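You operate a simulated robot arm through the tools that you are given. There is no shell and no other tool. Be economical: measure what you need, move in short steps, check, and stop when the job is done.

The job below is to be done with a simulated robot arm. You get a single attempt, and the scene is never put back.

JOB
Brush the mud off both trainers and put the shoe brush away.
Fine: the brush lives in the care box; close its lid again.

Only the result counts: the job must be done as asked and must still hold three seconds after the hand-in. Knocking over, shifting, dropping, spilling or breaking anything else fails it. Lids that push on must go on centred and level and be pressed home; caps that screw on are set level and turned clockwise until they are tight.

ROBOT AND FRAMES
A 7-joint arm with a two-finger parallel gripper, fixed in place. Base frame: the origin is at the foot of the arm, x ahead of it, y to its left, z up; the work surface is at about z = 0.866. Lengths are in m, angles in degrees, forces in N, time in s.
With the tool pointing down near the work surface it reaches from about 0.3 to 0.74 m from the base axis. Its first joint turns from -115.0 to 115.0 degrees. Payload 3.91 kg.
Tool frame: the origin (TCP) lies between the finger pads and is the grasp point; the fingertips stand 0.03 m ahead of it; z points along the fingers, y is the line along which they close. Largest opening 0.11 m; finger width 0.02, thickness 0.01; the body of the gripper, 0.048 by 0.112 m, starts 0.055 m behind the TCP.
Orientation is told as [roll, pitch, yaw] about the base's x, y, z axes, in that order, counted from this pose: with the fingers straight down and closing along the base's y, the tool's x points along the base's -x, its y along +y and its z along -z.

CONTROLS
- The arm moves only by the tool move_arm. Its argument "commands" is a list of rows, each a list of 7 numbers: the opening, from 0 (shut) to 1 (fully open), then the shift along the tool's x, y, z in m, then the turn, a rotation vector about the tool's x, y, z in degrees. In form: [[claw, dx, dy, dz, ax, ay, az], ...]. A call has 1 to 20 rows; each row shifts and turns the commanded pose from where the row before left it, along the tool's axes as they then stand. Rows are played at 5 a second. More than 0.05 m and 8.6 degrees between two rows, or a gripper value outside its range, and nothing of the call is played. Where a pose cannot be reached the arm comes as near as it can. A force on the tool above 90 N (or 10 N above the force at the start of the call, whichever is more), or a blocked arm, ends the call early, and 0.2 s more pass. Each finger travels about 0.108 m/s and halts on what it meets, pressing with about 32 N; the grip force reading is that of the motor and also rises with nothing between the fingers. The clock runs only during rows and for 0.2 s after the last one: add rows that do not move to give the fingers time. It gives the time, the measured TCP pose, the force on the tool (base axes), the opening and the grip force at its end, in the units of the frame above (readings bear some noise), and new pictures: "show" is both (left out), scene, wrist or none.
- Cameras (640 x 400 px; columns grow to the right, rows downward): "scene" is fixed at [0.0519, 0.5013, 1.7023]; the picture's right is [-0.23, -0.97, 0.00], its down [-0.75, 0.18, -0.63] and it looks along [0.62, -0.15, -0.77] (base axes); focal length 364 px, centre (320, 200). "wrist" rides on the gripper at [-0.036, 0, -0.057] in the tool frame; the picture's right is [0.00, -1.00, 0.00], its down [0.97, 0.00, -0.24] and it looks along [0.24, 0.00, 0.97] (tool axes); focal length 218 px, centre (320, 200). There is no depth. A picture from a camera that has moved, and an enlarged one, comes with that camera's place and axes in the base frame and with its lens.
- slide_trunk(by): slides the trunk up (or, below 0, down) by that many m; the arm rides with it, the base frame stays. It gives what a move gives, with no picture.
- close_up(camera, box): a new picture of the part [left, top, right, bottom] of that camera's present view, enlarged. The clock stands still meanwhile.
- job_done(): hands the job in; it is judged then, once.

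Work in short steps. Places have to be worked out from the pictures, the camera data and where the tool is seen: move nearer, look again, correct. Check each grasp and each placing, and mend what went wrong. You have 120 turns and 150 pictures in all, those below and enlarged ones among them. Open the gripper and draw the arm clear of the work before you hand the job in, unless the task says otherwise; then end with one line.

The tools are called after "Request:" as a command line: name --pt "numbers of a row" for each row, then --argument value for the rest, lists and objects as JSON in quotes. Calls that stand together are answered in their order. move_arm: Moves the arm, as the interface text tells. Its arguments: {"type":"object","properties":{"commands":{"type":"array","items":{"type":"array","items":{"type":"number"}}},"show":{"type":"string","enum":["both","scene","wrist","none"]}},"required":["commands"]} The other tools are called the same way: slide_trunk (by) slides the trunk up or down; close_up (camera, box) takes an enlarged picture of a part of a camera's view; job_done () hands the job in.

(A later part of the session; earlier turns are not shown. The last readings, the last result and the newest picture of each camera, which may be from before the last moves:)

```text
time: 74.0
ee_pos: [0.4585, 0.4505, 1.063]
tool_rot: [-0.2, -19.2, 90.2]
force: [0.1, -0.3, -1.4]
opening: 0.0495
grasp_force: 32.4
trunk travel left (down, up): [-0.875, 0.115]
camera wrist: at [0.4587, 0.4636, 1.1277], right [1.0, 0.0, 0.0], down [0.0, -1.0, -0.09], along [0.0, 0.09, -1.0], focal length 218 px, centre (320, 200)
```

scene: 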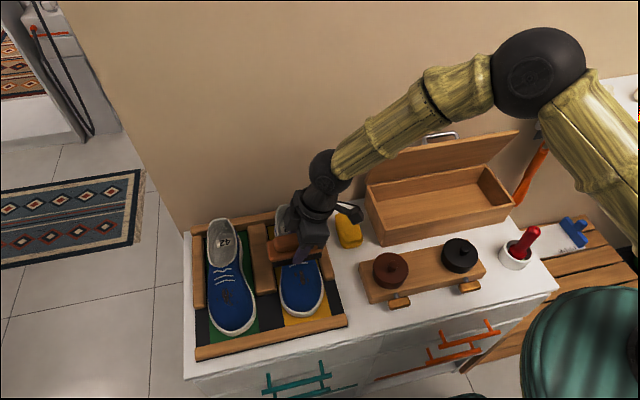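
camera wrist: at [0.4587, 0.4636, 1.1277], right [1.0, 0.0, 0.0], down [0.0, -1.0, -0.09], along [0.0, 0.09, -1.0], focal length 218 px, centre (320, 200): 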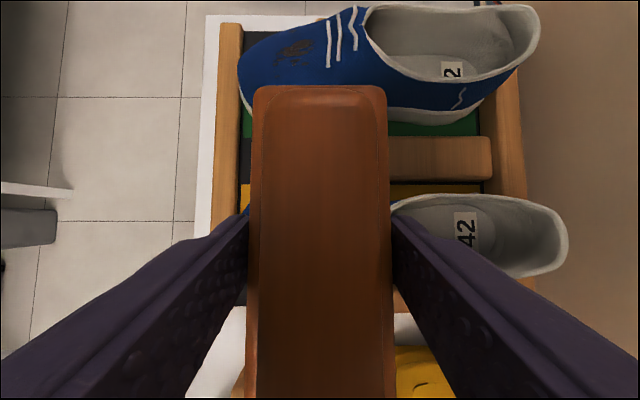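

Rotation worked and the brush stays level. I tilt it 15° to the toe slope and descend over the mud (TCP target 0.427, 0.448, ~1.005).

Request:
move_arm --pt "0 0.006 0.016 0.017 0 0 0" --pt "0 0.006 0.016 0.017 0 0 0" --pt "0 0.006 0 0.017 0 0 0" --pt "0 0 0 0 7.1 0 -2.47" --pt "0 0 0 0 7.1 0 -2.47" --pt "0 0 0 0 0 0 0"

Request:
close_up --camera "scene" --box '[200, 190, 380, 340]'

```text
time: 75.4
ee_pos: [0.4287, 0.4487, 1.0087]
tool_rot: [-16.0, -18.4, 95.1]
force: [0.0, 0.2, -1.2]
opening: 0.0495
grasp_force: 32.0
trunk travel left (down, up): [-0.875, 0.115]
camera wrist: at [0.4108, 0.4617, 1.0717], right [0.96, 0.0, 0.26], down [0.02, -1.0, -0.09], along [0.26, 0.09, -0.96], focal length 218 px, centre (320, 200)
```

scene: 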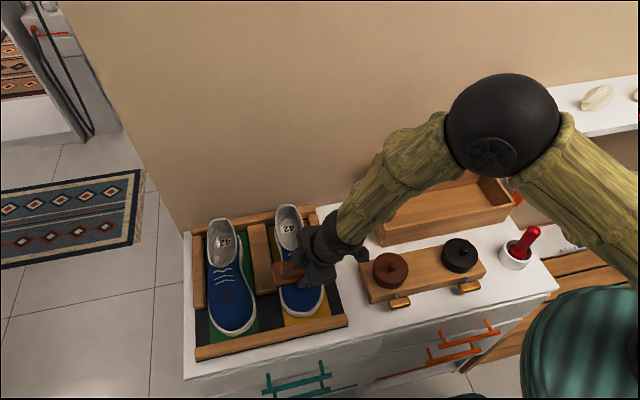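
wrist: 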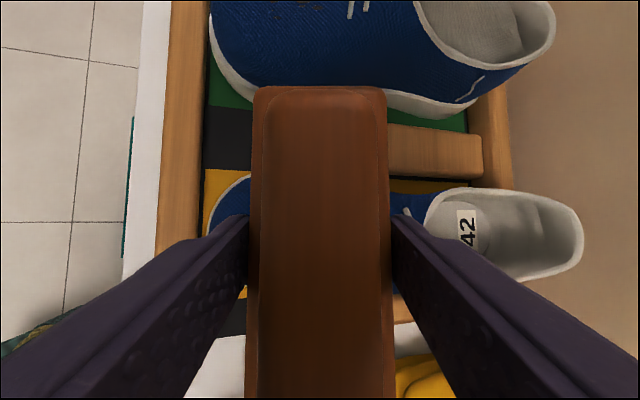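

```text
2.67 times, centred on (290, 265) of scene
camera zoom: at [0.0519, 0.5013, 1.7023], right [-0.23, -0.97, 0.0], down [-0.75, 0.18, -0.63], along [0.62, -0.15, -0.77], focal length 970 px, centre (400, 27)
```

zoom: 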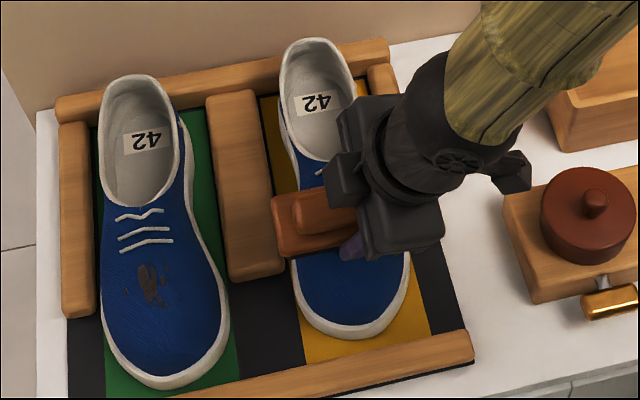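

Well placed. In this pose pressing is along tool (0.329, 0, 0.944) and strokes are along tool y. I press down in small steps.

Request:
move_arm --pt "0 0.002 0 0.0057 0 0 0" --pt "0 0.002 0 0.0057 0 0 0" --pt "0 0 0 0 0 0 0" --show "none"

Request:
move_arm --pt "0 0.0013 0 0.0038 0 0 0" --pt "0 0.0 0 0 0 0 0" --show "none"

Request:
move_arm --pt "0 0.001 0 0.0028 0 0 0" --pt "0 0.0 0 0 0 0 0" --show "none"

```text
time: 76.2
ee_pos: [0.4318, 0.4474, 0.9971]
tool_rot: [-16.0, -18.4, 95.3]
force: [-0.3, 0.0, -1.4]
opening: 0.0495
grasp_force: 32.4
trunk travel left (down, up): [-0.875, 0.115]
```

```text
time: 76.8
ee_pos: [0.433, 0.4484, 0.9919]
tool_rot: [-16.1, -18.4, 95.2]
force: [-0.2, 0.3, -1.3]
opening: 0.0495
grasp_force: 31.6
trunk travel left (down, up): [-0.875, 0.115]
```

```text
time: 77.4
ee_pos: [0.4337, 0.4487, 0.989]
tool_rot: [-15.9, -18.4, 95.2]
force: [0.4, -0.4, -1.5]
opening: 0.0493
grasp_force: 31.9
trunk travel left (down, up): [-0.875, 0.115]
```

Request:
move_arm --pt "0 0.001 0 0.0028 0 0 0" --pt "0 0.0 0 0 0 0 0" --show "none"

Request:
move_arm --pt "0 0.001 0 0.0028 0 0 0" --pt "0 0.0 0 0 0 0 0" --show "none"

```text
time: 78.0
ee_pos: [0.4347, 0.4488, 0.9882]
tool_rot: [-16.2, -18.5, 95.4]
force: [-2.3, -3.5, 10.2]
opening: 0.0496
grasp_force: 31.8
trunk travel left (down, up): [-0.875, 0.115]
```

```text
time: 78.6
ee_pos: [0.4335, 0.4489, 0.9869]
tool_rot: [-16.2, -18.7, 95.5]
force: [-6.7, -2.6, 24.1]
opening: 0.0497
grasp_force: 32.5
trunk travel left (down, up): [-0.875, 0.115]
```

Contact right at the mud height (bristles at ≈0.946). I ease off 1.5 mm and stroke along the slope and sideways.

Request:
move_arm --pt "0 -0.0005 0 -0.0014 0 0 0" --pt "0 0 0.012 0 0 0 0" --pt "0 0 0.012 0 0 0 0" --pt "0 0 -0.012 0 0 0 0" --pt "0 0 -0.012 0 0 0 0" --pt "0 0 -0.012 0 0 0 0" --pt "0 0 0.012 0 0 0 0" --pt "0 0 0.012 0 0 0 0" --pt "0 0 0.012 0 0 0 0" --pt "0 0 -0.012 0 0 0 0" --pt "0 0 -0.012 0 0 0 0" --pt "0 0 -0.012 0 0 0 0" --pt "0 0 0.012 0 0 0 0" --pt "0 0 0 0 0 0 0" --show "scene"

Request:
close_up --camera "scene" --box '[200, 190, 380, 340]'

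```text
time: 81.6
ee_pos: [0.4352, 0.4474, 0.9856]
tool_rot: [-16.2, -18.4, 95.3]
force: [0.7, 0.6, 8.7]
opening: 0.0496
grasp_force: 31.7
trunk travel left (down, up): [-0.875, 0.115]
```

scene: 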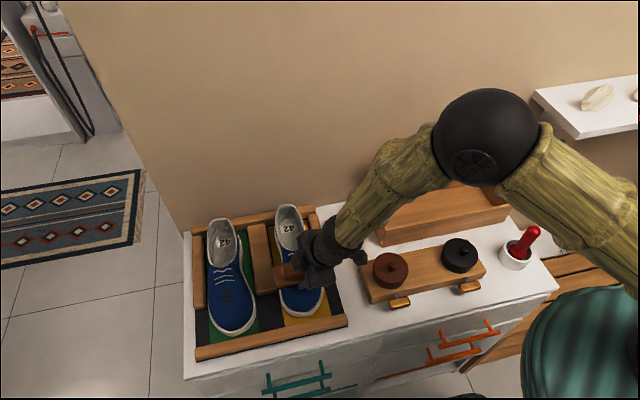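

```text
2.67 times, centred on (290, 265) of scene
camera zoom: at [0.0519, 0.5013, 1.7023], right [-0.23, -0.97, 0.0], down [-0.75, 0.18, -0.63], along [0.62, -0.15, -0.77], focal length 970 px, centre (400, 27)
```

zoom: 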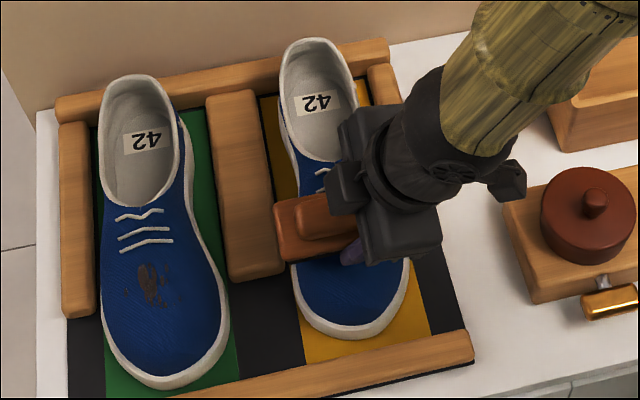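

Contact persists (≈10 N). A second round of strokes, with sideways passes, then lift and move right to look.

Request:
move_arm --pt "0 0.0003 0.012 0.001 0 0 0" --pt "0 0 0.012 0 0 0 0" --pt "0 0 -0.012 0 0 0 0" --pt "0 0 -0.012 0 0 0 0" --pt "0 0 -0.012 0 0 0 0" --pt "0 0 0.012 0 0 0 0" --pt "0 0.0113 0 -0.004 0 0 0" --pt "0 -0.0113 0 0.004 0 0 0" --pt "0 -0.0113 0 0.004 0 0 0" --pt "0 0.0113 0 -0.004 0 0 0" --pt "0 0 0.012 0 0 0 0" --pt "0 0 -0.012 0 0 0 0" --pt "0 0 0 0 0 0 0" --show "none"

Request:
move_arm --pt "0 -0.013 0 -0.0377 0 0 0" --pt "0 -0.013 0 -0.0377 0 0 0" --pt "0 0.03 -0.02 -0.01 0 0 0" --pt "0 0.045 -0.02 -0.016 0 0 0" --pt "0 0.045 0 -0.016 0 0 0" --pt "0 0 0 0 0 0 0" --show "wrist"

Request:
close_up --camera "scene" --box '[200, 190, 380, 340]'

```text
time: 84.4
ee_pos: [0.4336, 0.4475, 0.9857]
tool_rot: [-16.1, -18.5, 95.1]
force: [-6.9, -1.9, 2.2]
opening: 0.0494
grasp_force: 31.9
trunk travel left (down, up): [-0.875, 0.115]
```

```text
refused: row 4 steps farther than a row can; nothing moved
```

```text
2.67 times, centred on (290, 265) of scene
camera zoom: at [0.0519, 0.5013, 1.7023], right [-0.23, -0.97, 0.0], down [-0.75, 0.18, -0.63], along [0.62, -0.15, -0.77], focal length 970 px, centre (400, 27)
```

zoom: 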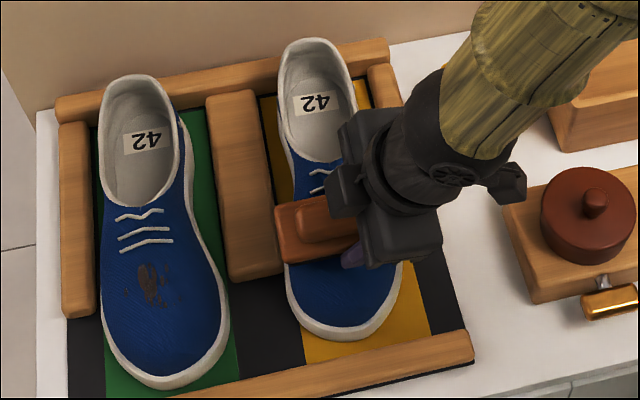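

The sideways passes nudged the toe a few mm; I'll avoid those from now on. Lifting off and moving right to see the mud.

Request:
move_arm --pt "0 -0.013 0 -0.0377 0 0 0" --pt "0 -0.013 0 -0.0377 0 0 0" --pt "0 0.03 -0.02 -0.01 0 0 0" --pt "0 0.04 -0.015 -0.014 0 0 0" --pt "0 0.04 0 -0.014 0 0 0" --pt "0 0 0 0 0 0 0" --show "wrist"

Request:
close_up --camera "scene" --box '[200, 190, 380, 340]'

```text
time: 85.8
ee_pos: [0.4449, 0.3336, 1.0692]
tool_rot: [-16.2, -18.4, 95.3]
force: [0.7, 0.4, -0.4]
opening: 0.0493
grasp_force: 31.8
trunk travel left (down, up): [-0.875, 0.115]
camera wrist: at [0.4273, 0.3468, 1.1326], right [0.96, 0.0, 0.26], down [0.03, -1.0, -0.09], along [0.26, 0.09, -0.96], focal length 218 px, centre (320, 200)
```

wrist: 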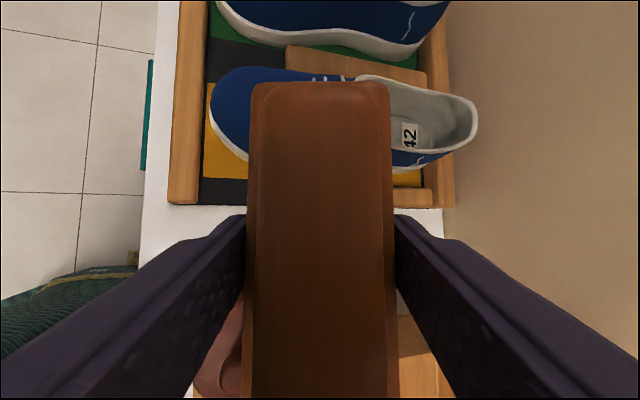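

```text
2.67 times, centred on (290, 265) of scene
camera zoom: at [0.0519, 0.5013, 1.7023], right [-0.23, -0.97, 0.0], down [-0.75, 0.18, -0.63], along [0.62, -0.15, -0.77], focal length 970 px, centre (400, 27)
```

zoom: 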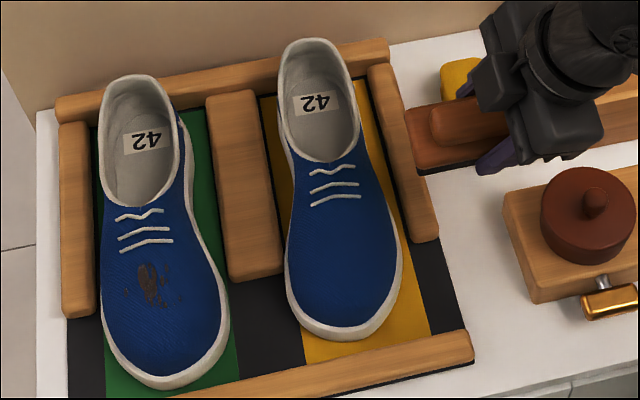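

The right trainer is clean. Now I carry the brush over to the left trainer (mud ≈ 0.438, 0.620), staying high.

Request:
move_arm --pt "0 -0.0386 0 0.0135 0 0 0" --pt "0 -0.0386 0 0.0135 0 0 0" --pt "0 -0.0386 0.005 0.0135 0 0 0" --pt "0 -0.0386 0.005 0.0135 0 0 0" --pt "0 -0.0386 0 0.0135 0 0 0" --pt "0 -0.0386 0 0.0135 0 0 0" --pt "0 -0.0386 0 0.0135 0 0 0" --pt "0 0 0 0 0 0 0" --show "wrist"

Request:
close_up --camera "scene" --box '[180, 180, 360, 340]'

```text
time: 87.6
ee_pos: [0.4332, 0.6203, 1.069]
tool_rot: [-16.0, -18.5, 95.3]
force: [0.4, -0.1, -1.0]
opening: 0.0496
grasp_force: 32.3
trunk travel left (down, up): [-0.875, 0.115]
camera wrist: at [0.415, 0.6349, 1.131], right [0.96, 0.0, 0.26], down [0.03, -1.0, -0.09], along [0.26, 0.09, -0.96], focal length 218 px, centre (320, 200)
```

wrist: 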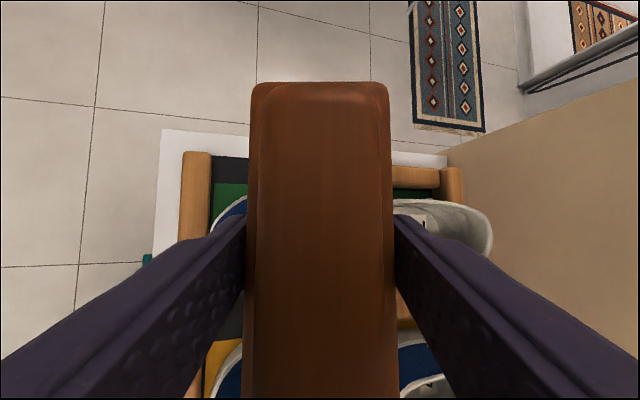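

```text
2.50 times, centred on (270, 260) of scene
camera zoom: at [0.0519, 0.5013, 1.7023], right [-0.23, -0.97, 0.0], down [-0.75, 0.18, -0.63], along [0.62, -0.15, -0.77], focal length 909 px, centre (445, 50)
```

zoom: 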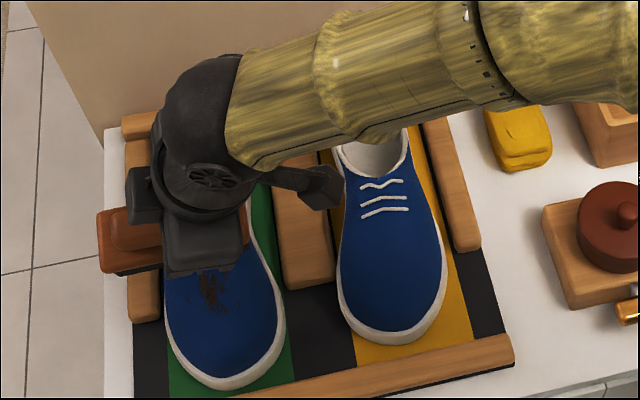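

Reach is fine. I shift toward the toe and descend along the brush normal to just above contact.

Request:
move_arm --pt "0 -0.0018 0.0203 -0.005 0 0 0" --pt "0 0.0099 0 0.0283 0 0 0" --pt "0 0.0099 0 0.0283 0 0 0" --pt "0 0.0039 0 0.0113 0 0 0" --pt "0 0 0 0 0 0 0" --show "none"

Request:
move_arm --pt "0 0.0013 0 0.0038 0 0 0" --pt "0 0.0 0 0 0 0 0" --show "none"

```text
time: 88.8
ee_pos: [0.4351, 0.6213, 0.997]
tool_rot: [-16.0, -18.5, 95.2]
force: [-0.6, -0.7, -1.4]
opening: 0.0494
grasp_force: 32.6
trunk travel left (down, up): [-0.875, 0.115]
```

```text
time: 89.4
ee_pos: [0.4371, 0.6213, 0.9936]
tool_rot: [-16.1, -18.3, 95.2]
force: [0.2, -0.4, -0.4]
opening: 0.0494
grasp_force: 31.7
trunk travel left (down, up): [-0.875, 0.115]
```

Request:
move_arm --pt "0 0.0013 0.002 0.0038 0 0 0" --pt "0 0.0 0 0 0 0 0" --show "none"

Request:
move_arm --pt "0 0.0009 0.001 0.0025 0 0 0" --pt "0 0.0 0 0 0 0 0" --show "none"

```text
time: 90.0
ee_pos: [0.4364, 0.6199, 0.9903]
tool_rot: [-16.1, -18.5, 95.3]
force: [-0.1, -0.7, 4.8]
opening: 0.0493
grasp_force: 31.8
trunk travel left (down, up): [-0.875, 0.115]
```

```text
time: 90.6
ee_pos: [0.4369, 0.62, 0.9887]
tool_rot: [-16.2, -18.6, 95.4]
force: [-0.5, -0.8, 17.1]
opening: 0.0496
grasp_force: 32.5
trunk travel left (down, up): [-0.875, 0.115]
```

Contact at 17 N. Lengthwise strokes only, two sets.

Request:
move_arm --pt "0 0 0.012 -0.0008 0 0 0" --pt "0 0 0.012 0 0 0 0" --pt "0 0 -0.012 0 0 0 0" --pt "0 0 -0.012 0 0 0 0" --pt "0 0 -0.012 0 0 0 0" --pt "0 0 0.012 0 0 0 0" --pt "0 0 0.012 0 0 0 0" --pt "0 0 0.012 0 0 0 0" --pt "0 0 -0.012 0 0 0 0" --pt "0 0 -0.012 0 0 0 0" --pt "0 0 -0.012 0 0 0 0" --pt "0 0 0.012 0 0 0 0" --pt "0 0 0.012 0 0 0 0" --pt "0 0 0.012 0 0 0 0" --pt "0 0 -0.012 0 0 0 0" --pt "0 0 -0.012 0 0 0 0" --pt "0 0 -0.012 0 0 0 0" --pt "0 0 0.012 0 0 0 0" --pt "0 0 0 0 0 0 0" --show "none"

Request:
move_arm --pt "0 -0.013 0 -0.0377 0 0 0" --pt "0 -0.013 0 -0.0377 0 0 0" --pt "0 0.03 -0.01 -0.01 0 0 0" --pt "0 0.04 -0.01 -0.014 0 0 0" --pt "0 0.04 0 -0.014 0 0 0" --pt "0 0.04 0 -0.014 0 0 0" --pt "0 0.04 0 -0.014 0 0 0" --pt "0 0.04 0 -0.014 0 0 0" --pt "0 0.04 0 -0.014 0 0 0" --pt "0 0 0 0 0 0 0" --show "scene"

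Request:
close_up --camera "scene" --box '[180, 190, 360, 360]'

```text
time: 94.6
ee_pos: [0.4365, 0.6166, 0.9862]
tool_rot: [-16.0, -18.4, 95.2]
force: [0.8, 0.0, -0.9]
opening: 0.0495
grasp_force: 32.0
trunk travel left (down, up): [-0.875, 0.115]
```

```text
time: 96.8
ee_pos: [0.4329, 0.3344, 1.0694]
tool_rot: [-16.1, -18.3, 95.4]
force: [-1.0, 0.5, -1.2]
opening: 0.0495
grasp_force: 31.9
trunk travel left (down, up): [-0.875, 0.115]
```

scene: 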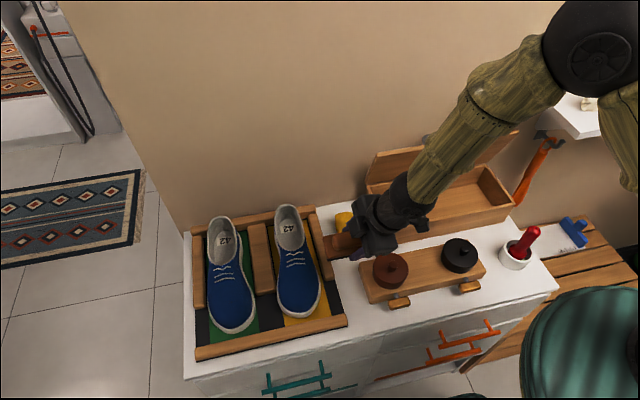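

```text
2.35 times, centred on (270, 275) of scene
camera zoom: at [0.0519, 0.5013, 1.7023], right [-0.23, -0.97, 0.0], down [-0.75, 0.18, -0.63], along [0.62, -0.15, -0.77], focal length 856 px, centre (438, 24)
```

zoom: 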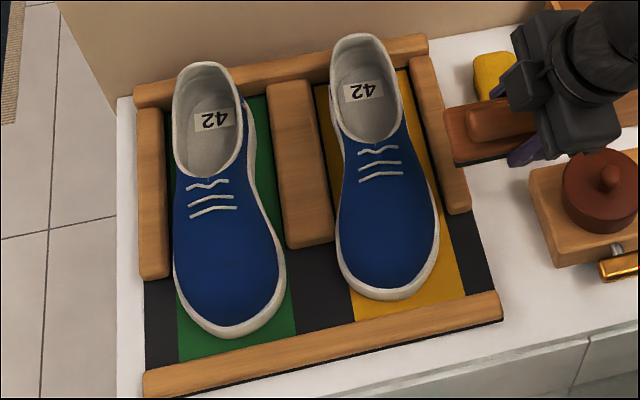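

Both trainers look clean; I verify with a tighter close-up before putting the brush away.

Request:
close_up --camera "scene" --box '[200, 250, 330, 340]'

```text
4.44 times, centred on (265, 295) of scene
camera zoom: at [0.0519, 0.5013, 1.7023], right [-0.23, -0.97, 0.0], down [-0.75, 0.18, -0.63], along [0.62, -0.15, -0.77], focal length 1616 px, centre (564, -222)
```

zoom: 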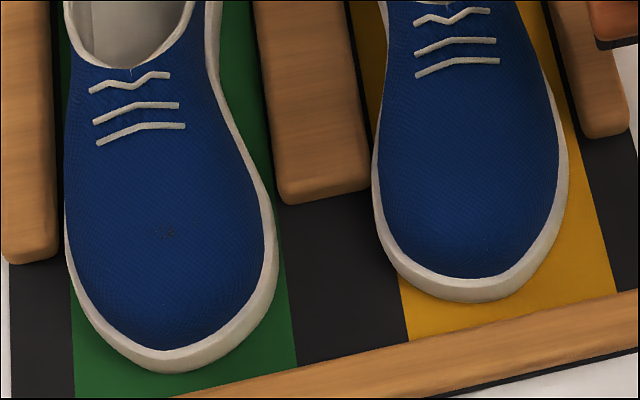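

A faint residue remains on the left trainer (≈0.431, 0.615). I go back for another set of strokes slightly nearer the toe.

Request:
move_arm --pt "0 -0.0386 0 0.0135 0 0 0" --pt "0 -0.0386 0 0.0135 0 0 0" --pt "0 -0.0386 0 0.0135 0 0 0" --pt "0 -0.0386 0 0.0135 0 0 0" --pt "0 -0.0386 0 0.0135 0 0 0" --pt "0 -0.0386 0 0.0135 0 0 0" --pt "0 -0.0366 0 0.0128 0 0 0" --pt "0 -0.0021 0.024 -0.006 0 0 0" --pt "0 0.0099 0 0.0283 0 0 0" --pt "0 0.0099 0 0.0283 0 0 0" --pt "0 0.0054 0 0.0151 0 0 0" --pt "0 0 0 0 0 0 0" --show "none"

Request:
move_arm --pt "0 0.0013 0 0.0038 0 0 0" --pt "0 0.0 0 0 0 0 0" --show "none"

```text
time: 99.4
ee_pos: [0.4288, 0.6182, 0.9941]
tool_rot: [-16.0, -18.4, 95.2]
force: [0.2, 0.7, -1.3]
opening: 0.0494
grasp_force: 32.2
trunk travel left (down, up): [-0.875, 0.115]
```

```text
time: 100.0
ee_pos: [0.4312, 0.6174, 0.9894]
tool_rot: [-15.9, -18.5, 95.2]
force: [0.7, 0.5, -1.7]
opening: 0.0495
grasp_force: 31.5
trunk travel left (down, up): [-0.875, 0.115]
```

Request:
move_arm --pt "0 0.0011 0.0 0.0032 0 0 0" --pt "0 0.0 0 0 0 0 0" --show "none"

Request:
move_arm --pt "0 0.0009 0.0 0.0025 0 0 0" --pt "0 0.0 0 0 0 0 0" --show "none"

```text
time: 100.6
ee_pos: [0.4311, 0.6163, 0.9882]
tool_rot: [-16.0, -18.4, 95.2]
force: [-0.1, 0.9, -0.7]
opening: 0.0496
grasp_force: 32.2
trunk travel left (down, up): [-0.875, 0.115]
```

```text
time: 101.2
ee_pos: [0.4324, 0.6173, 0.985]
tool_rot: [-15.9, -18.4, 95.2]
force: [-0.3, 0.1, -1.0]
opening: 0.0495
grasp_force: 32.0
trunk travel left (down, up): [-0.875, 0.115]
```

Request:
move_arm --pt "0 0.0011 0.0 0.003 0 0 0" --pt "0 0.0 0 0 0 0 0" --show "none"

Request:
move_arm --pt "0 0.0005 0.0 0.0014 0 0 0" --pt "0 0.0 0 0 0 0 0" --show "none"

```text
time: 101.8
ee_pos: [0.4312, 0.6163, 0.9837]
tool_rot: [-16.1, -18.5, 95.2]
force: [-2.3, -0.3, 8.0]
opening: 0.0494
grasp_force: 32.1
trunk travel left (down, up): [-0.875, 0.115]
```

```text
time: 102.4
ee_pos: [0.4318, 0.6174, 0.9837]
tool_rot: [-16.2, -18.6, 95.2]
force: [-4.6, -0.3, 18.4]
opening: 0.0495
grasp_force: 32.1
trunk travel left (down, up): [-0.875, 0.115]
```

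Contact at 18 N. Strokes again, then lift off and look.

Request:
move_arm --pt "0 0 0.012 0 0 0 0" --pt "0 0 0.01 0 0 0 0" --pt "0 0 -0.012 0 0 0 0" --pt "0 0 -0.012 0 0 0 0" --pt "0 0 -0.008 0 0 0 0" --pt "0 0 0.012 0 0 0 0" --pt "0 0 0.012 0 0 0 0" --pt "0 0 0.008 0 0 0 0" --pt "0 0 -0.012 0 0 0 0" --pt "0 0 -0.012 0 0 0 0" --pt "0 0 -0.008 0 0 0 0" --pt "0 0 0.012 0 0 0 0" --pt "0 0 0.012 0 0 0 0" --pt "0 0 -0.014 0 0 0 0" --pt "0 0 0 0 0 0 0" --show "none"

Request:
move_arm --pt "0 -0.013 0 -0.0377 0 0 0" --pt "0 -0.013 0 -0.0377 0 0 0" --pt "0 0.03 -0.01 -0.01 0 0 0" --pt "0 0.04 -0.01 -0.014 0 0 0" --pt "0 0.04 0 -0.014 0 0 0" --pt "0 0.04 0 -0.014 0 0 0" --pt "0 0.04 0 -0.014 0 0 0" --pt "0 0.04 0 -0.014 0 0 0" --pt "0 0.04 0 -0.014 0 0 0" --pt "0 0 0 0 0 0 0" --show "wrist"

Request:
close_up --camera "scene" --box '[200, 250, 330, 340]'

```text
time: 105.6
ee_pos: [0.4314, 0.6154, 0.981]
tool_rot: [-16.2, -18.5, 95.3]
force: [-4.7, -3.3, 5.3]
opening: 0.0495
grasp_force: 31.9
trunk travel left (down, up): [-0.875, 0.115]
```

```text
time: 107.8
ee_pos: [0.4292, 0.3322, 1.0637]
tool_rot: [-16.2, -18.4, 95.3]
force: [0.1, 0.6, -1.7]
opening: 0.0495
grasp_force: 32.0
trunk travel left (down, up): [-0.875, 0.115]
camera wrist: at [0.4124, 0.3458, 1.1264], right [0.96, 0.0, 0.26], down [0.03, -1.0, -0.09], along [0.26, 0.09, -0.96], focal length 218 px, centre (320, 200)
```

wrist: 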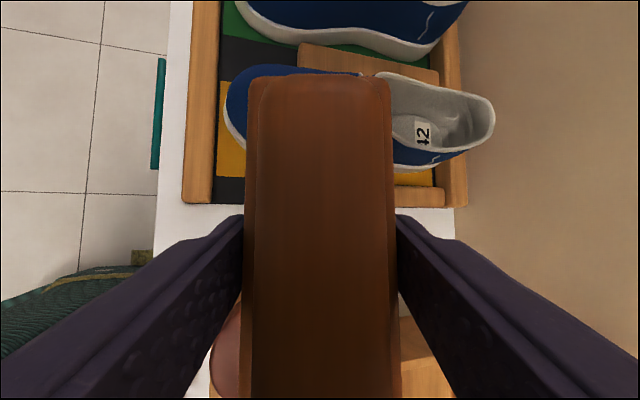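

```text
4.44 times, centred on (265, 295) of scene
camera zoom: at [0.0519, 0.5013, 1.7023], right [-0.23, -0.97, 0.0], down [-0.75, 0.18, -0.63], along [0.62, -0.15, -0.77], focal length 1616 px, centre (564, -222)
```

zoom: 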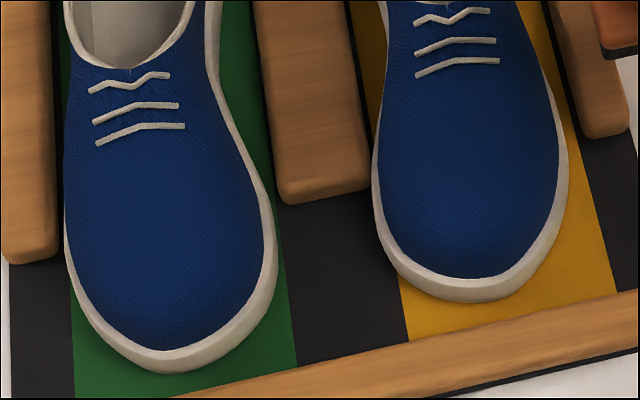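

Both trainers are clean. I raise, undo the 15° tilt and turn the brush back to yaw 0.

Request:
move_arm --pt "0 -0.0095 -0.0078 -0.0274 0 0 0" --pt "0 0 0 0 -7.1 0 2.47" --pt "0 0 0 0 -7.1 0 2.47" --pt "0 0 0 0 2.69 0 7.726" --pt "0 0 0 0 2.69 0 7.726" --pt "0 0 0 0 2.69 0 7.726" --pt "0 0 0 0 2.69 0 7.726" --pt "0 0 0 0 2.69 0 7.726" --pt "0 0 0 0 2.69 0 7.726" --pt "0 0 0 0 2.69 0 7.726" --pt "0 0 0 0 2.69 0 7.726" --pt "0 0 0 0 2.69 0 7.726" --pt "0 0 0 0 2.69 0 7.726" --pt "0 0 0 0 2.69 0 7.726" --pt "0 0 0 0 0 0 0"

```text
time: 111.0
ee_pos: [0.4317, 0.3308, 1.0935]
tool_rot: [-0.1, -19.2, -0.1]
force: [-0.1, -0.2, -2.1]
opening: 0.0494
grasp_force: 32.3
trunk travel left (down, up): [-0.875, 0.115]
camera wrist: at [0.4463, 0.3283, 1.1587], right [0.0, -1.0, 0.0], down [-1.0, 0.0, -0.1], along [0.1, 0.0, -1.0], focal length 218 px, centre (320, 200)
```

scene: 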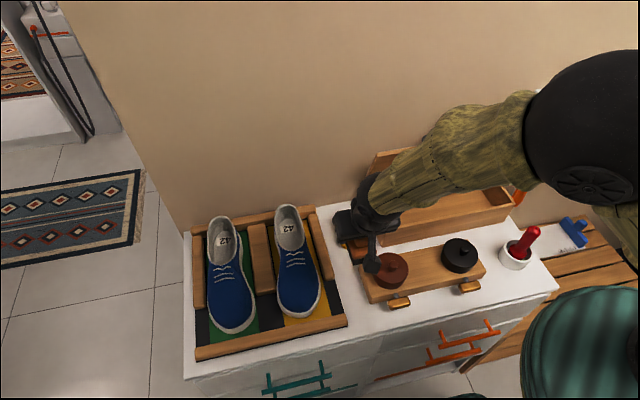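
wrist: 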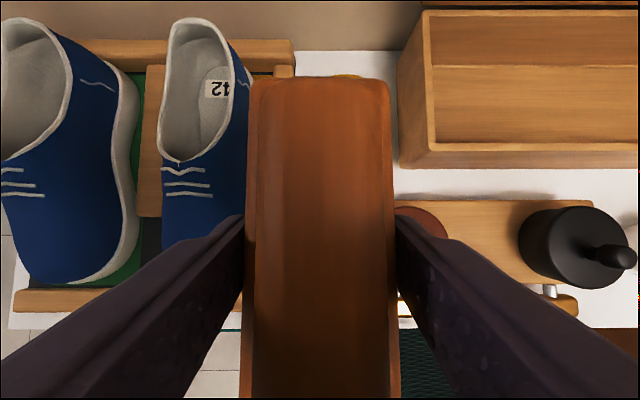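

I carry the brush over the box again along the same entry line.

Request:
move_arm --pt "0 -0.0123 -0.0347 0.0043 0 0 0" --pt "0 -0.0123 -0.0347 0.0043 0 0 0" --pt "0 -0.0123 -0.0347 0.0043 0 0 0" --pt "0 -0.0123 -0.0347 0.0043 0 0 0" --pt "0 -0.0123 -0.0347 0.0043 0 0 0" --pt "0 -0.0123 -0.0347 0.0043 0 0 0" --pt "0 -0.0134 0 0.0307 0 0 0" --pt "0 -0.0134 0 0.0307 0 0 0" --pt "0 -0.0134 0 0.0307 0 0 0" --pt "0 -0.001 0 0.043 0 0 0" --pt "0 0 0 0 0 0 0" --show "wrist"

Request:
close_up --camera "scene" --box '[350, 130, 500, 250]'

```text
time: 113.4
ee_pos: [0.5957, 0.1211, 0.9833]
tool_rot: [-0.2, -19.4, 0.0]
force: [-0.3, 1.1, -1.2]
opening: 0.0496
grasp_force: 31.3
trunk travel left (down, up): [-0.875, 0.115]
camera wrist: at [0.6104, 0.1198, 1.0486], right [0.0, -1.0, 0.0], down [-1.0, 0.0, -0.1], along [0.1, 0.0, -1.0], focal length 218 px, centre (320, 200)
```

wrist: 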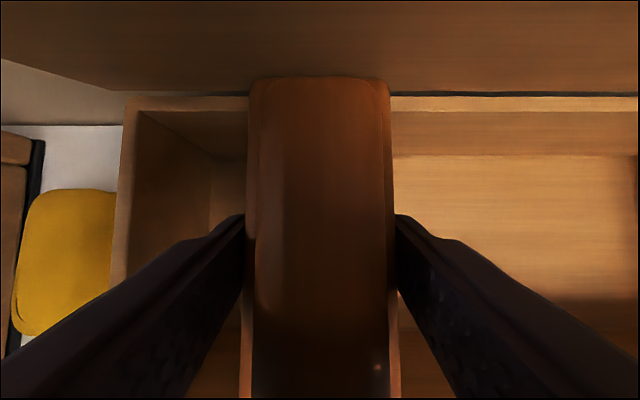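

```text
3.33 times, centred on (425, 190) of scene
camera zoom: at [0.0519, 0.5013, 1.7023], right [-0.23, -0.97, 0.0], down [-0.75, 0.18, -0.63], along [0.62, -0.15, -0.77], focal length 1212 px, centre (-30, 233)
```

zoom: 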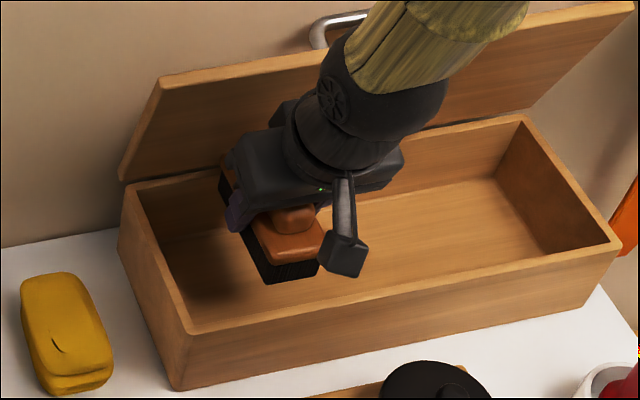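

Clear of the walls. I lower it straight down to just above the floor.

Request:
move_arm --pt "0 0.0083 0 0.0236 0 0 0" --pt "0 0.0083 0 0.0236 0 0 0" --pt "0 0.0033 0 0.0094 0 0 0" --pt "0 0 0 0 0 0 0" --show "none"

Request:
move_arm --pt "0 0.0013 0 0.0038 0 0 0" --pt "0 0 0 0 0 0 0" --show "none"

```text
time: 114.4
ee_pos: [0.5939, 0.1203, 0.9211]
tool_rot: [-0.1, -19.3, 0.0]
force: [-0.5, -0.4, -0.8]
opening: 0.0496
grasp_force: 31.4
trunk travel left (down, up): [-0.875, 0.115]
```

```text
time: 115.0
ee_pos: [0.5962, 0.1209, 0.9173]
tool_rot: [0.0, -19.4, 0.0]
force: [-0.2, 0.4, -0.5]
opening: 0.0495
grasp_force: 31.4
trunk travel left (down, up): [-0.875, 0.115]
```

Request:
move_arm --pt "0 0.0013 0 0.0038 0 0 0" --pt "0 0 0 0 0 0 0" --show "none"

Request:
move_arm --pt "0 0.0008 0 0.0024 0 0 0" --pt "0 0 0 0 0 0 0" --show "none"

```text
time: 115.6
ee_pos: [0.595, 0.1209, 0.9131]
tool_rot: [-0.1, -19.6, 0.0]
force: [-1.3, 0.1, 8.3]
opening: 0.0494
grasp_force: 32.0
trunk travel left (down, up): [-0.875, 0.115]
```

```text
time: 116.2
ee_pos: [0.5942, 0.1206, 0.9129]
tool_rot: [-0.1, -19.7, 0.1]
force: [-0.5, 0.7, 24.3]
opening: 0.0498
grasp_force: 31.9
trunk travel left (down, up): [-0.875, 0.115]
```

The brush rests on the floor (24 N). I release and withdraw along the tool axis.

Request:
move_arm --pt "0.3 -0.001 0 -0.003 0 0 0" --pt "0.64 0 0 0 0 0 0" --pt "0.64 0 0 0 0 0 0" --pt "0.64 0 0 -0.03 0 0 0" --pt "0.64 0 0 -0.045 0 0 0" --pt "0.64 0 0 -0.045 0 0 0" --pt "0.64 0.02 0 -0.045 0 0 0" --pt "0.64 0 0 0 0 0 0"

Request:
close_up --camera "scene" --box '[350, 110, 530, 250]'

```text
time: 118.0
ee_pos: [0.5205, 0.1217, 1.0615]
tool_rot: [-0.1, -19.2, 0.1]
force: [0.7, -0.1, -0.2]
opening: 0.0702
grasp_force: 0.1
trunk travel left (down, up): [-0.875, 0.115]
camera wrist: at [0.5346, 0.1197, 1.1271], right [0.0, -1.0, 0.0], down [-1.0, 0.0, -0.09], along [0.09, 0.0, -1.0], focal length 218 px, centre (320, 200)
```

scene: 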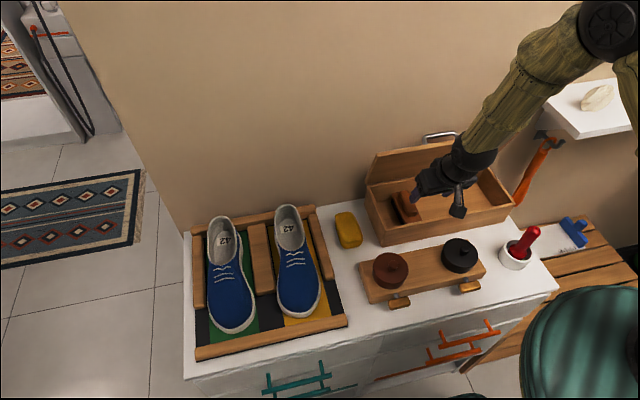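
wrist: 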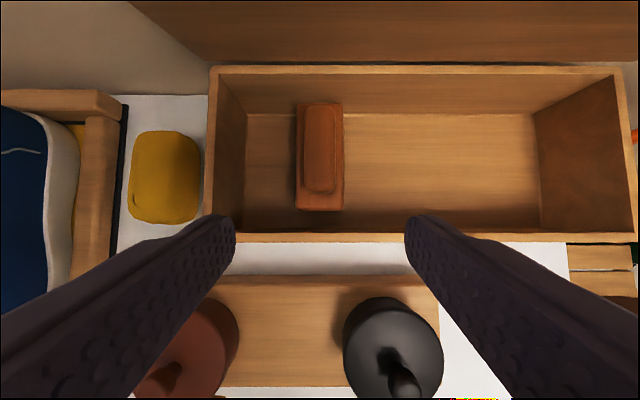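

```text
2.86 times, centred on (440, 180) of scene
camera zoom: at [0.0519, 0.5013, 1.7023], right [-0.23, -0.97, 0.0], down [-0.75, 0.18, -0.63], along [0.62, -0.15, -0.77], focal length 1039 px, centre (-23, 257)
```

zoom: 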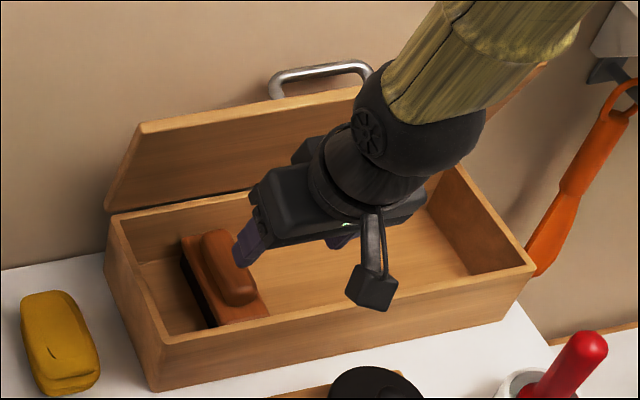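

The brush sits flat in the box. To close the lid I'll straddle its top edge with the fingers (turned to yaw −90) left of the handle; first rise, straighten and turn.

Request:
move_arm --pt "0.46 -0.012 0 -0.038 0 0 0" --pt "0.46 -0.012 0 -0.038 0 6.4 0" --pt "0.46 0 0 -0.04 0 6.4 0" --pt "0.46 0 0 0 0 6.4 0" --pt "0.46 0 0 0 0 0 8.1818" --pt "0.46 0 0 0 0 0 8.1818" --pt "0.46 0 0 0 0 0 8.1818" --pt "0.46 0 0 0 0 0 8.1818" --pt "0.46 0 0 0 0 0 8.1818" --pt "0.46 0 0 0 0 0 8.1818" --pt "0.46 0 0 0 0 0 8.1818" --pt "0.46 0 0 0 0 0 8.1818" --pt "0.46 0 0 0 0 0 8.1818" --pt "0.46 0 0 0 0 0 8.1818" --pt "0.46 0 0 0 0 0 8.1818" --pt "0.46 0 0 0 0 0 0" --show "wrist"

```text
time: 121.4
ee_pos: [0.5085, 0.1221, 1.1807]
tool_rot: [0.1, -0.2, -90.1]
force: [-0.1, -0.1, 0.2]
opening: 0.0504
grasp_force: 0.0
trunk travel left (down, up): [-0.875, 0.115]
camera wrist: at [0.5077, 0.084, 1.2373], right [-1.0, 0.0, 0.0], down [0.0, 0.97, 0.24], along [0.0, 0.24, -0.97], focal length 218 px, centre (320, 200)
```

wrist: 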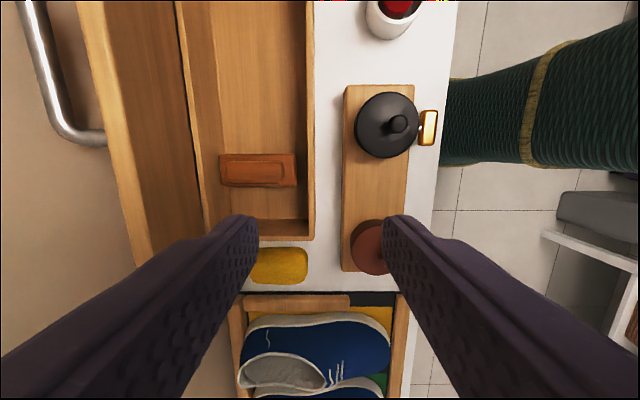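

The lid edge is at x≈0.625, z≈1.105. I move over it at y≈0.13 and lower so the fingers straddle it by 2 cm.

Request:
move_arm --pt "0.5 0.003 0.04 0 0 0 0" --pt "0.5 0.003 0.04 0 0 0 0" --pt "0.5 0.003 0.04 0 0 0 0" --pt "0.5 0 0 0 0 0 0"

Request:
close_up --camera "scene" --box '[350, 80, 530, 220]'

```text
time: 122.4
ee_pos: [0.6274, 0.1297, 1.1823]
tool_rot: [0.2, -0.1, -90.0]
force: [-0.5, 0.2, -0.2]
opening: 0.0549
grasp_force: 0.1
trunk travel left (down, up): [-0.875, 0.115]
camera wrist: at [0.6266, 0.0933, 1.2383], right [-1.0, 0.0, 0.0], down [0.0, 0.97, 0.24], along [0.0, 0.24, -0.97], focal length 218 px, centre (320, 200)
```

scene: 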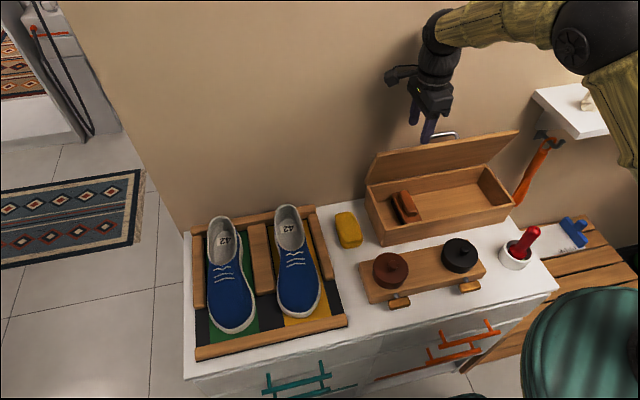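
wrist: 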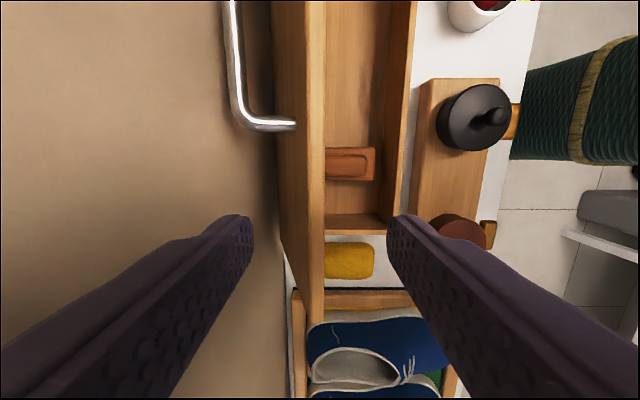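

```text
2.86 times, centred on (440, 150) of scene
camera zoom: at [0.0519, 0.5013, 1.7023], right [-0.23, -0.97, 0.0], down [-0.75, 0.18, -0.63], along [0.62, -0.15, -0.77], focal length 1039 px, centre (-23, 343)
```

zoom: 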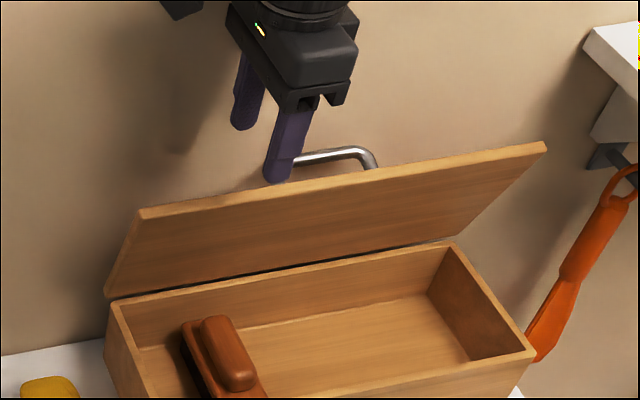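

The edge is centred between the fingers. Lowering to straddle it.

Request:
move_arm --pt "0.5 0 0.001 0.035 0 0 0" --pt "0.5 0 0.0 0.035 0 0 0" --pt "0.5 0 0 0 0 0 0"

Request:
close_up --camera "scene" --box '[350, 80, 530, 220]'

```text
time: 123.2
ee_pos: [0.6311, 0.1302, 1.113]
tool_rot: [0.1, -0.1, -90.0]
force: [-0.6, -0.7, -0.4]
opening: 0.0551
grasp_force: 0.1
trunk travel left (down, up): [-0.875, 0.115]
camera wrist: at [0.63, 0.0933, 1.1702], right [-1.0, 0.0, 0.0], down [0.0, 0.97, 0.24], along [0.0, 0.24, -0.97], focal length 218 px, centre (320, 200)
```

scene: 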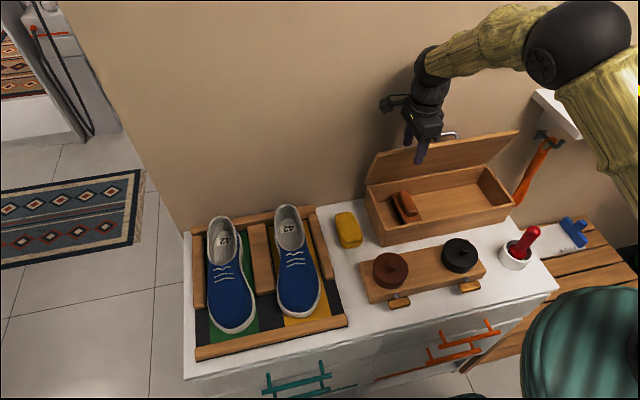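
wrist: 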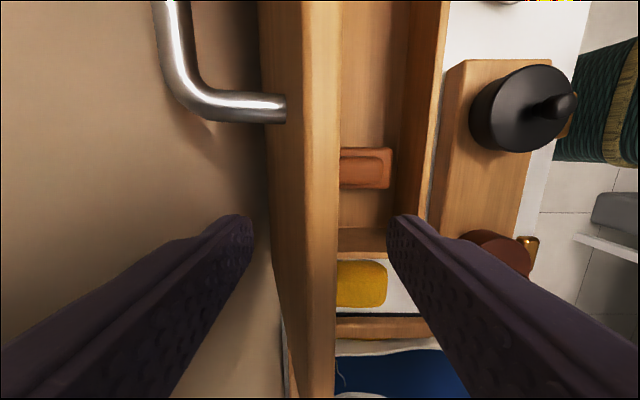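

```text
2.86 times, centred on (440, 150) of scene
camera zoom: at [0.0519, 0.5013, 1.7023], right [-0.23, -0.97, 0.0], down [-0.75, 0.18, -0.63], along [0.62, -0.15, -0.77], focal length 1039 px, centre (-23, 343)
```

zoom: 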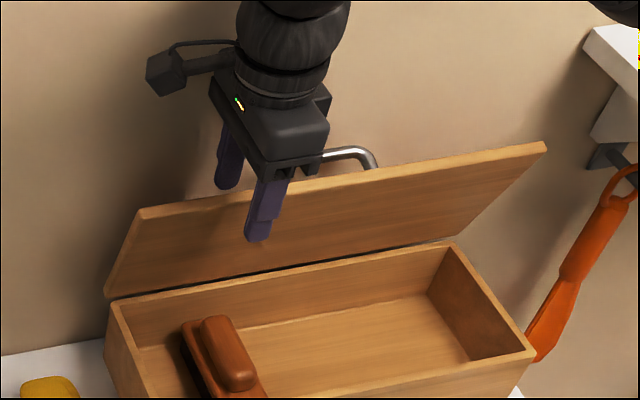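

Straddled. I pull the edge forward and down along its arc to about 45°.

Request:
move_arm --pt "0.5 0 -0.02 0 0 0 0" --pt "0.5 0 -0.0133 0.006 0 0 0" --pt "0.5 0 -0.0133 0.006 0 0 0" --pt "0.5 0 -0.0118 0.004 0 0 0" --pt "0.5 0 -0.0118 0.004 0 0 0" --pt "0.5 0 -0.01 0.006 0 0 0" --pt "0.5 0 0 0 0 0 0"

Request:
close_up --camera "scene" --box '[350, 90, 530, 230]'

```text
time: 124.8
ee_pos: [0.5484, 0.1302, 1.083]
tool_rot: [0.1, 0.0, -90.0]
force: [0.8, -0.1, -1.0]
opening: 0.0548
grasp_force: 0.1
trunk travel left (down, up): [-0.875, 0.115]
camera wrist: at [0.5488, 0.0927, 1.1406], right [-1.0, 0.0, 0.0], down [0.0, 0.97, 0.24], along [0.0, 0.24, -0.97], focal length 218 px, centre (320, 200)
```

scene: 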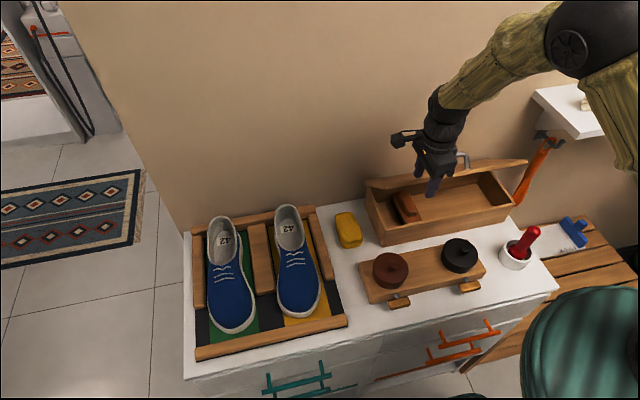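
wrist: 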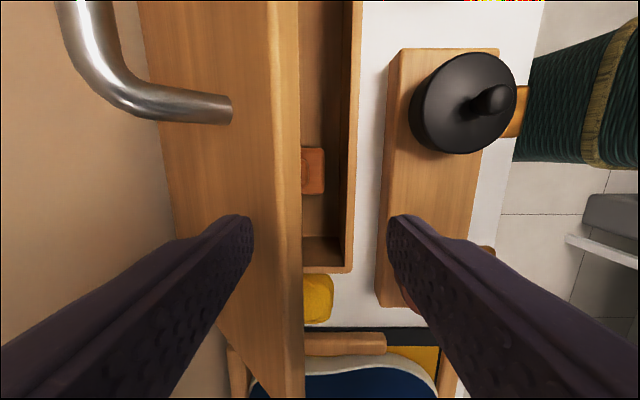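

```text
2.86 times, centred on (440, 160) of scene
camera zoom: at [0.0519, 0.5013, 1.7023], right [-0.23, -0.97, 0.0], down [-0.75, 0.18, -0.63], along [0.62, -0.15, -0.77], focal length 1039 px, centre (-23, 314)
```

zoom: 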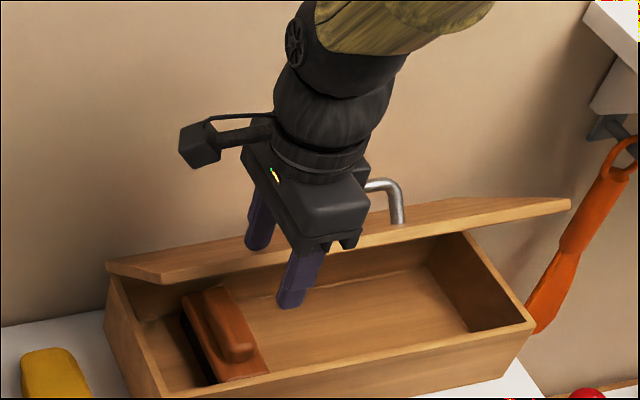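

The lid is at about 40° now. I rise clear, close the fingers, shift over the lid left of the handle and press it down.

Request:
move_arm --pt "0.5 0 0 -0.04 0 0 0" --pt "0.2 0 0 -0.02 0 0 0" --pt "0 0 0.015 0 0 0 0" --pt "0 0 0 0 0 0 0" --pt "0 0 0 0.03 0 0 0" --pt "0 0 0 0.02 0 0 0" --pt "0 0 0 0.02 0 0 0" --pt "0 0 0 0.02 0 0 0" --pt "0 0 0 0.02 0 0 0" --pt "0 0 0 0.02 0 0 0" --pt "0 0 0 0 0 0 0"

Request:
close_up --camera "scene" --box '[350, 110, 530, 250]'

```text
time: 127.2
ee_pos: [0.5641, 0.1298, 1.0157]
tool_rot: [0.2, -0.1, -90.0]
force: [0.2, 0.0, 0.8]
opening: 0.0
grasp_force: 31.8
trunk travel left (down, up): [-0.875, 0.115]
camera wrist: at [0.5627, 0.0928, 1.0712], right [-1.0, 0.0, 0.0], down [0.0, 0.97, 0.24], along [0.0, 0.24, -0.97], focal length 218 px, centre (320, 200)
```

scene: 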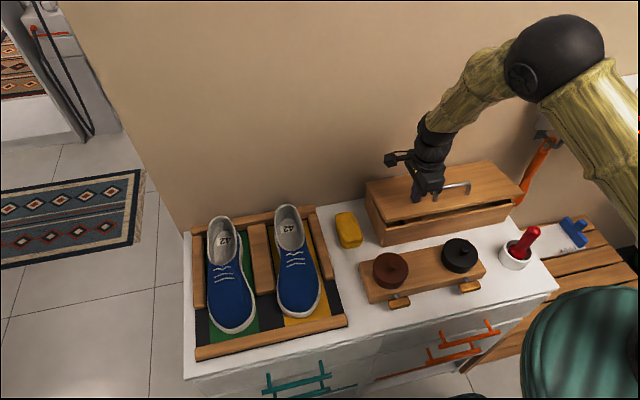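
wrist: 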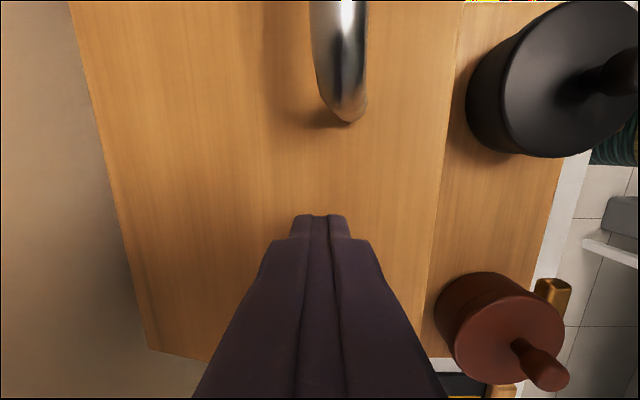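

```text
2.86 times, centred on (440, 180) of scene
camera zoom: at [0.0519, 0.5013, 1.7023], right [-0.23, -0.97, 0.0], down [-0.75, 0.18, -0.63], along [0.62, -0.15, -0.77], focal length 1039 px, centre (-23, 257)
```

zoom: 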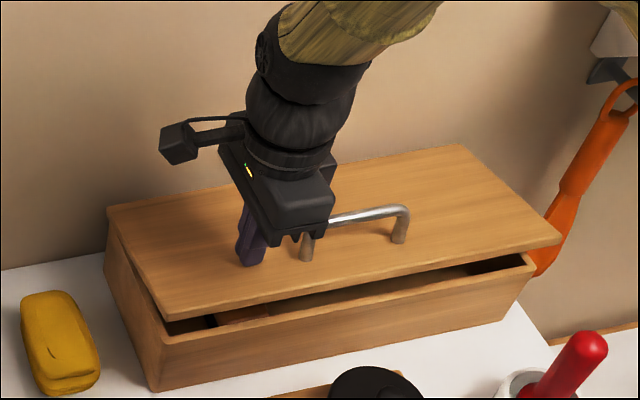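

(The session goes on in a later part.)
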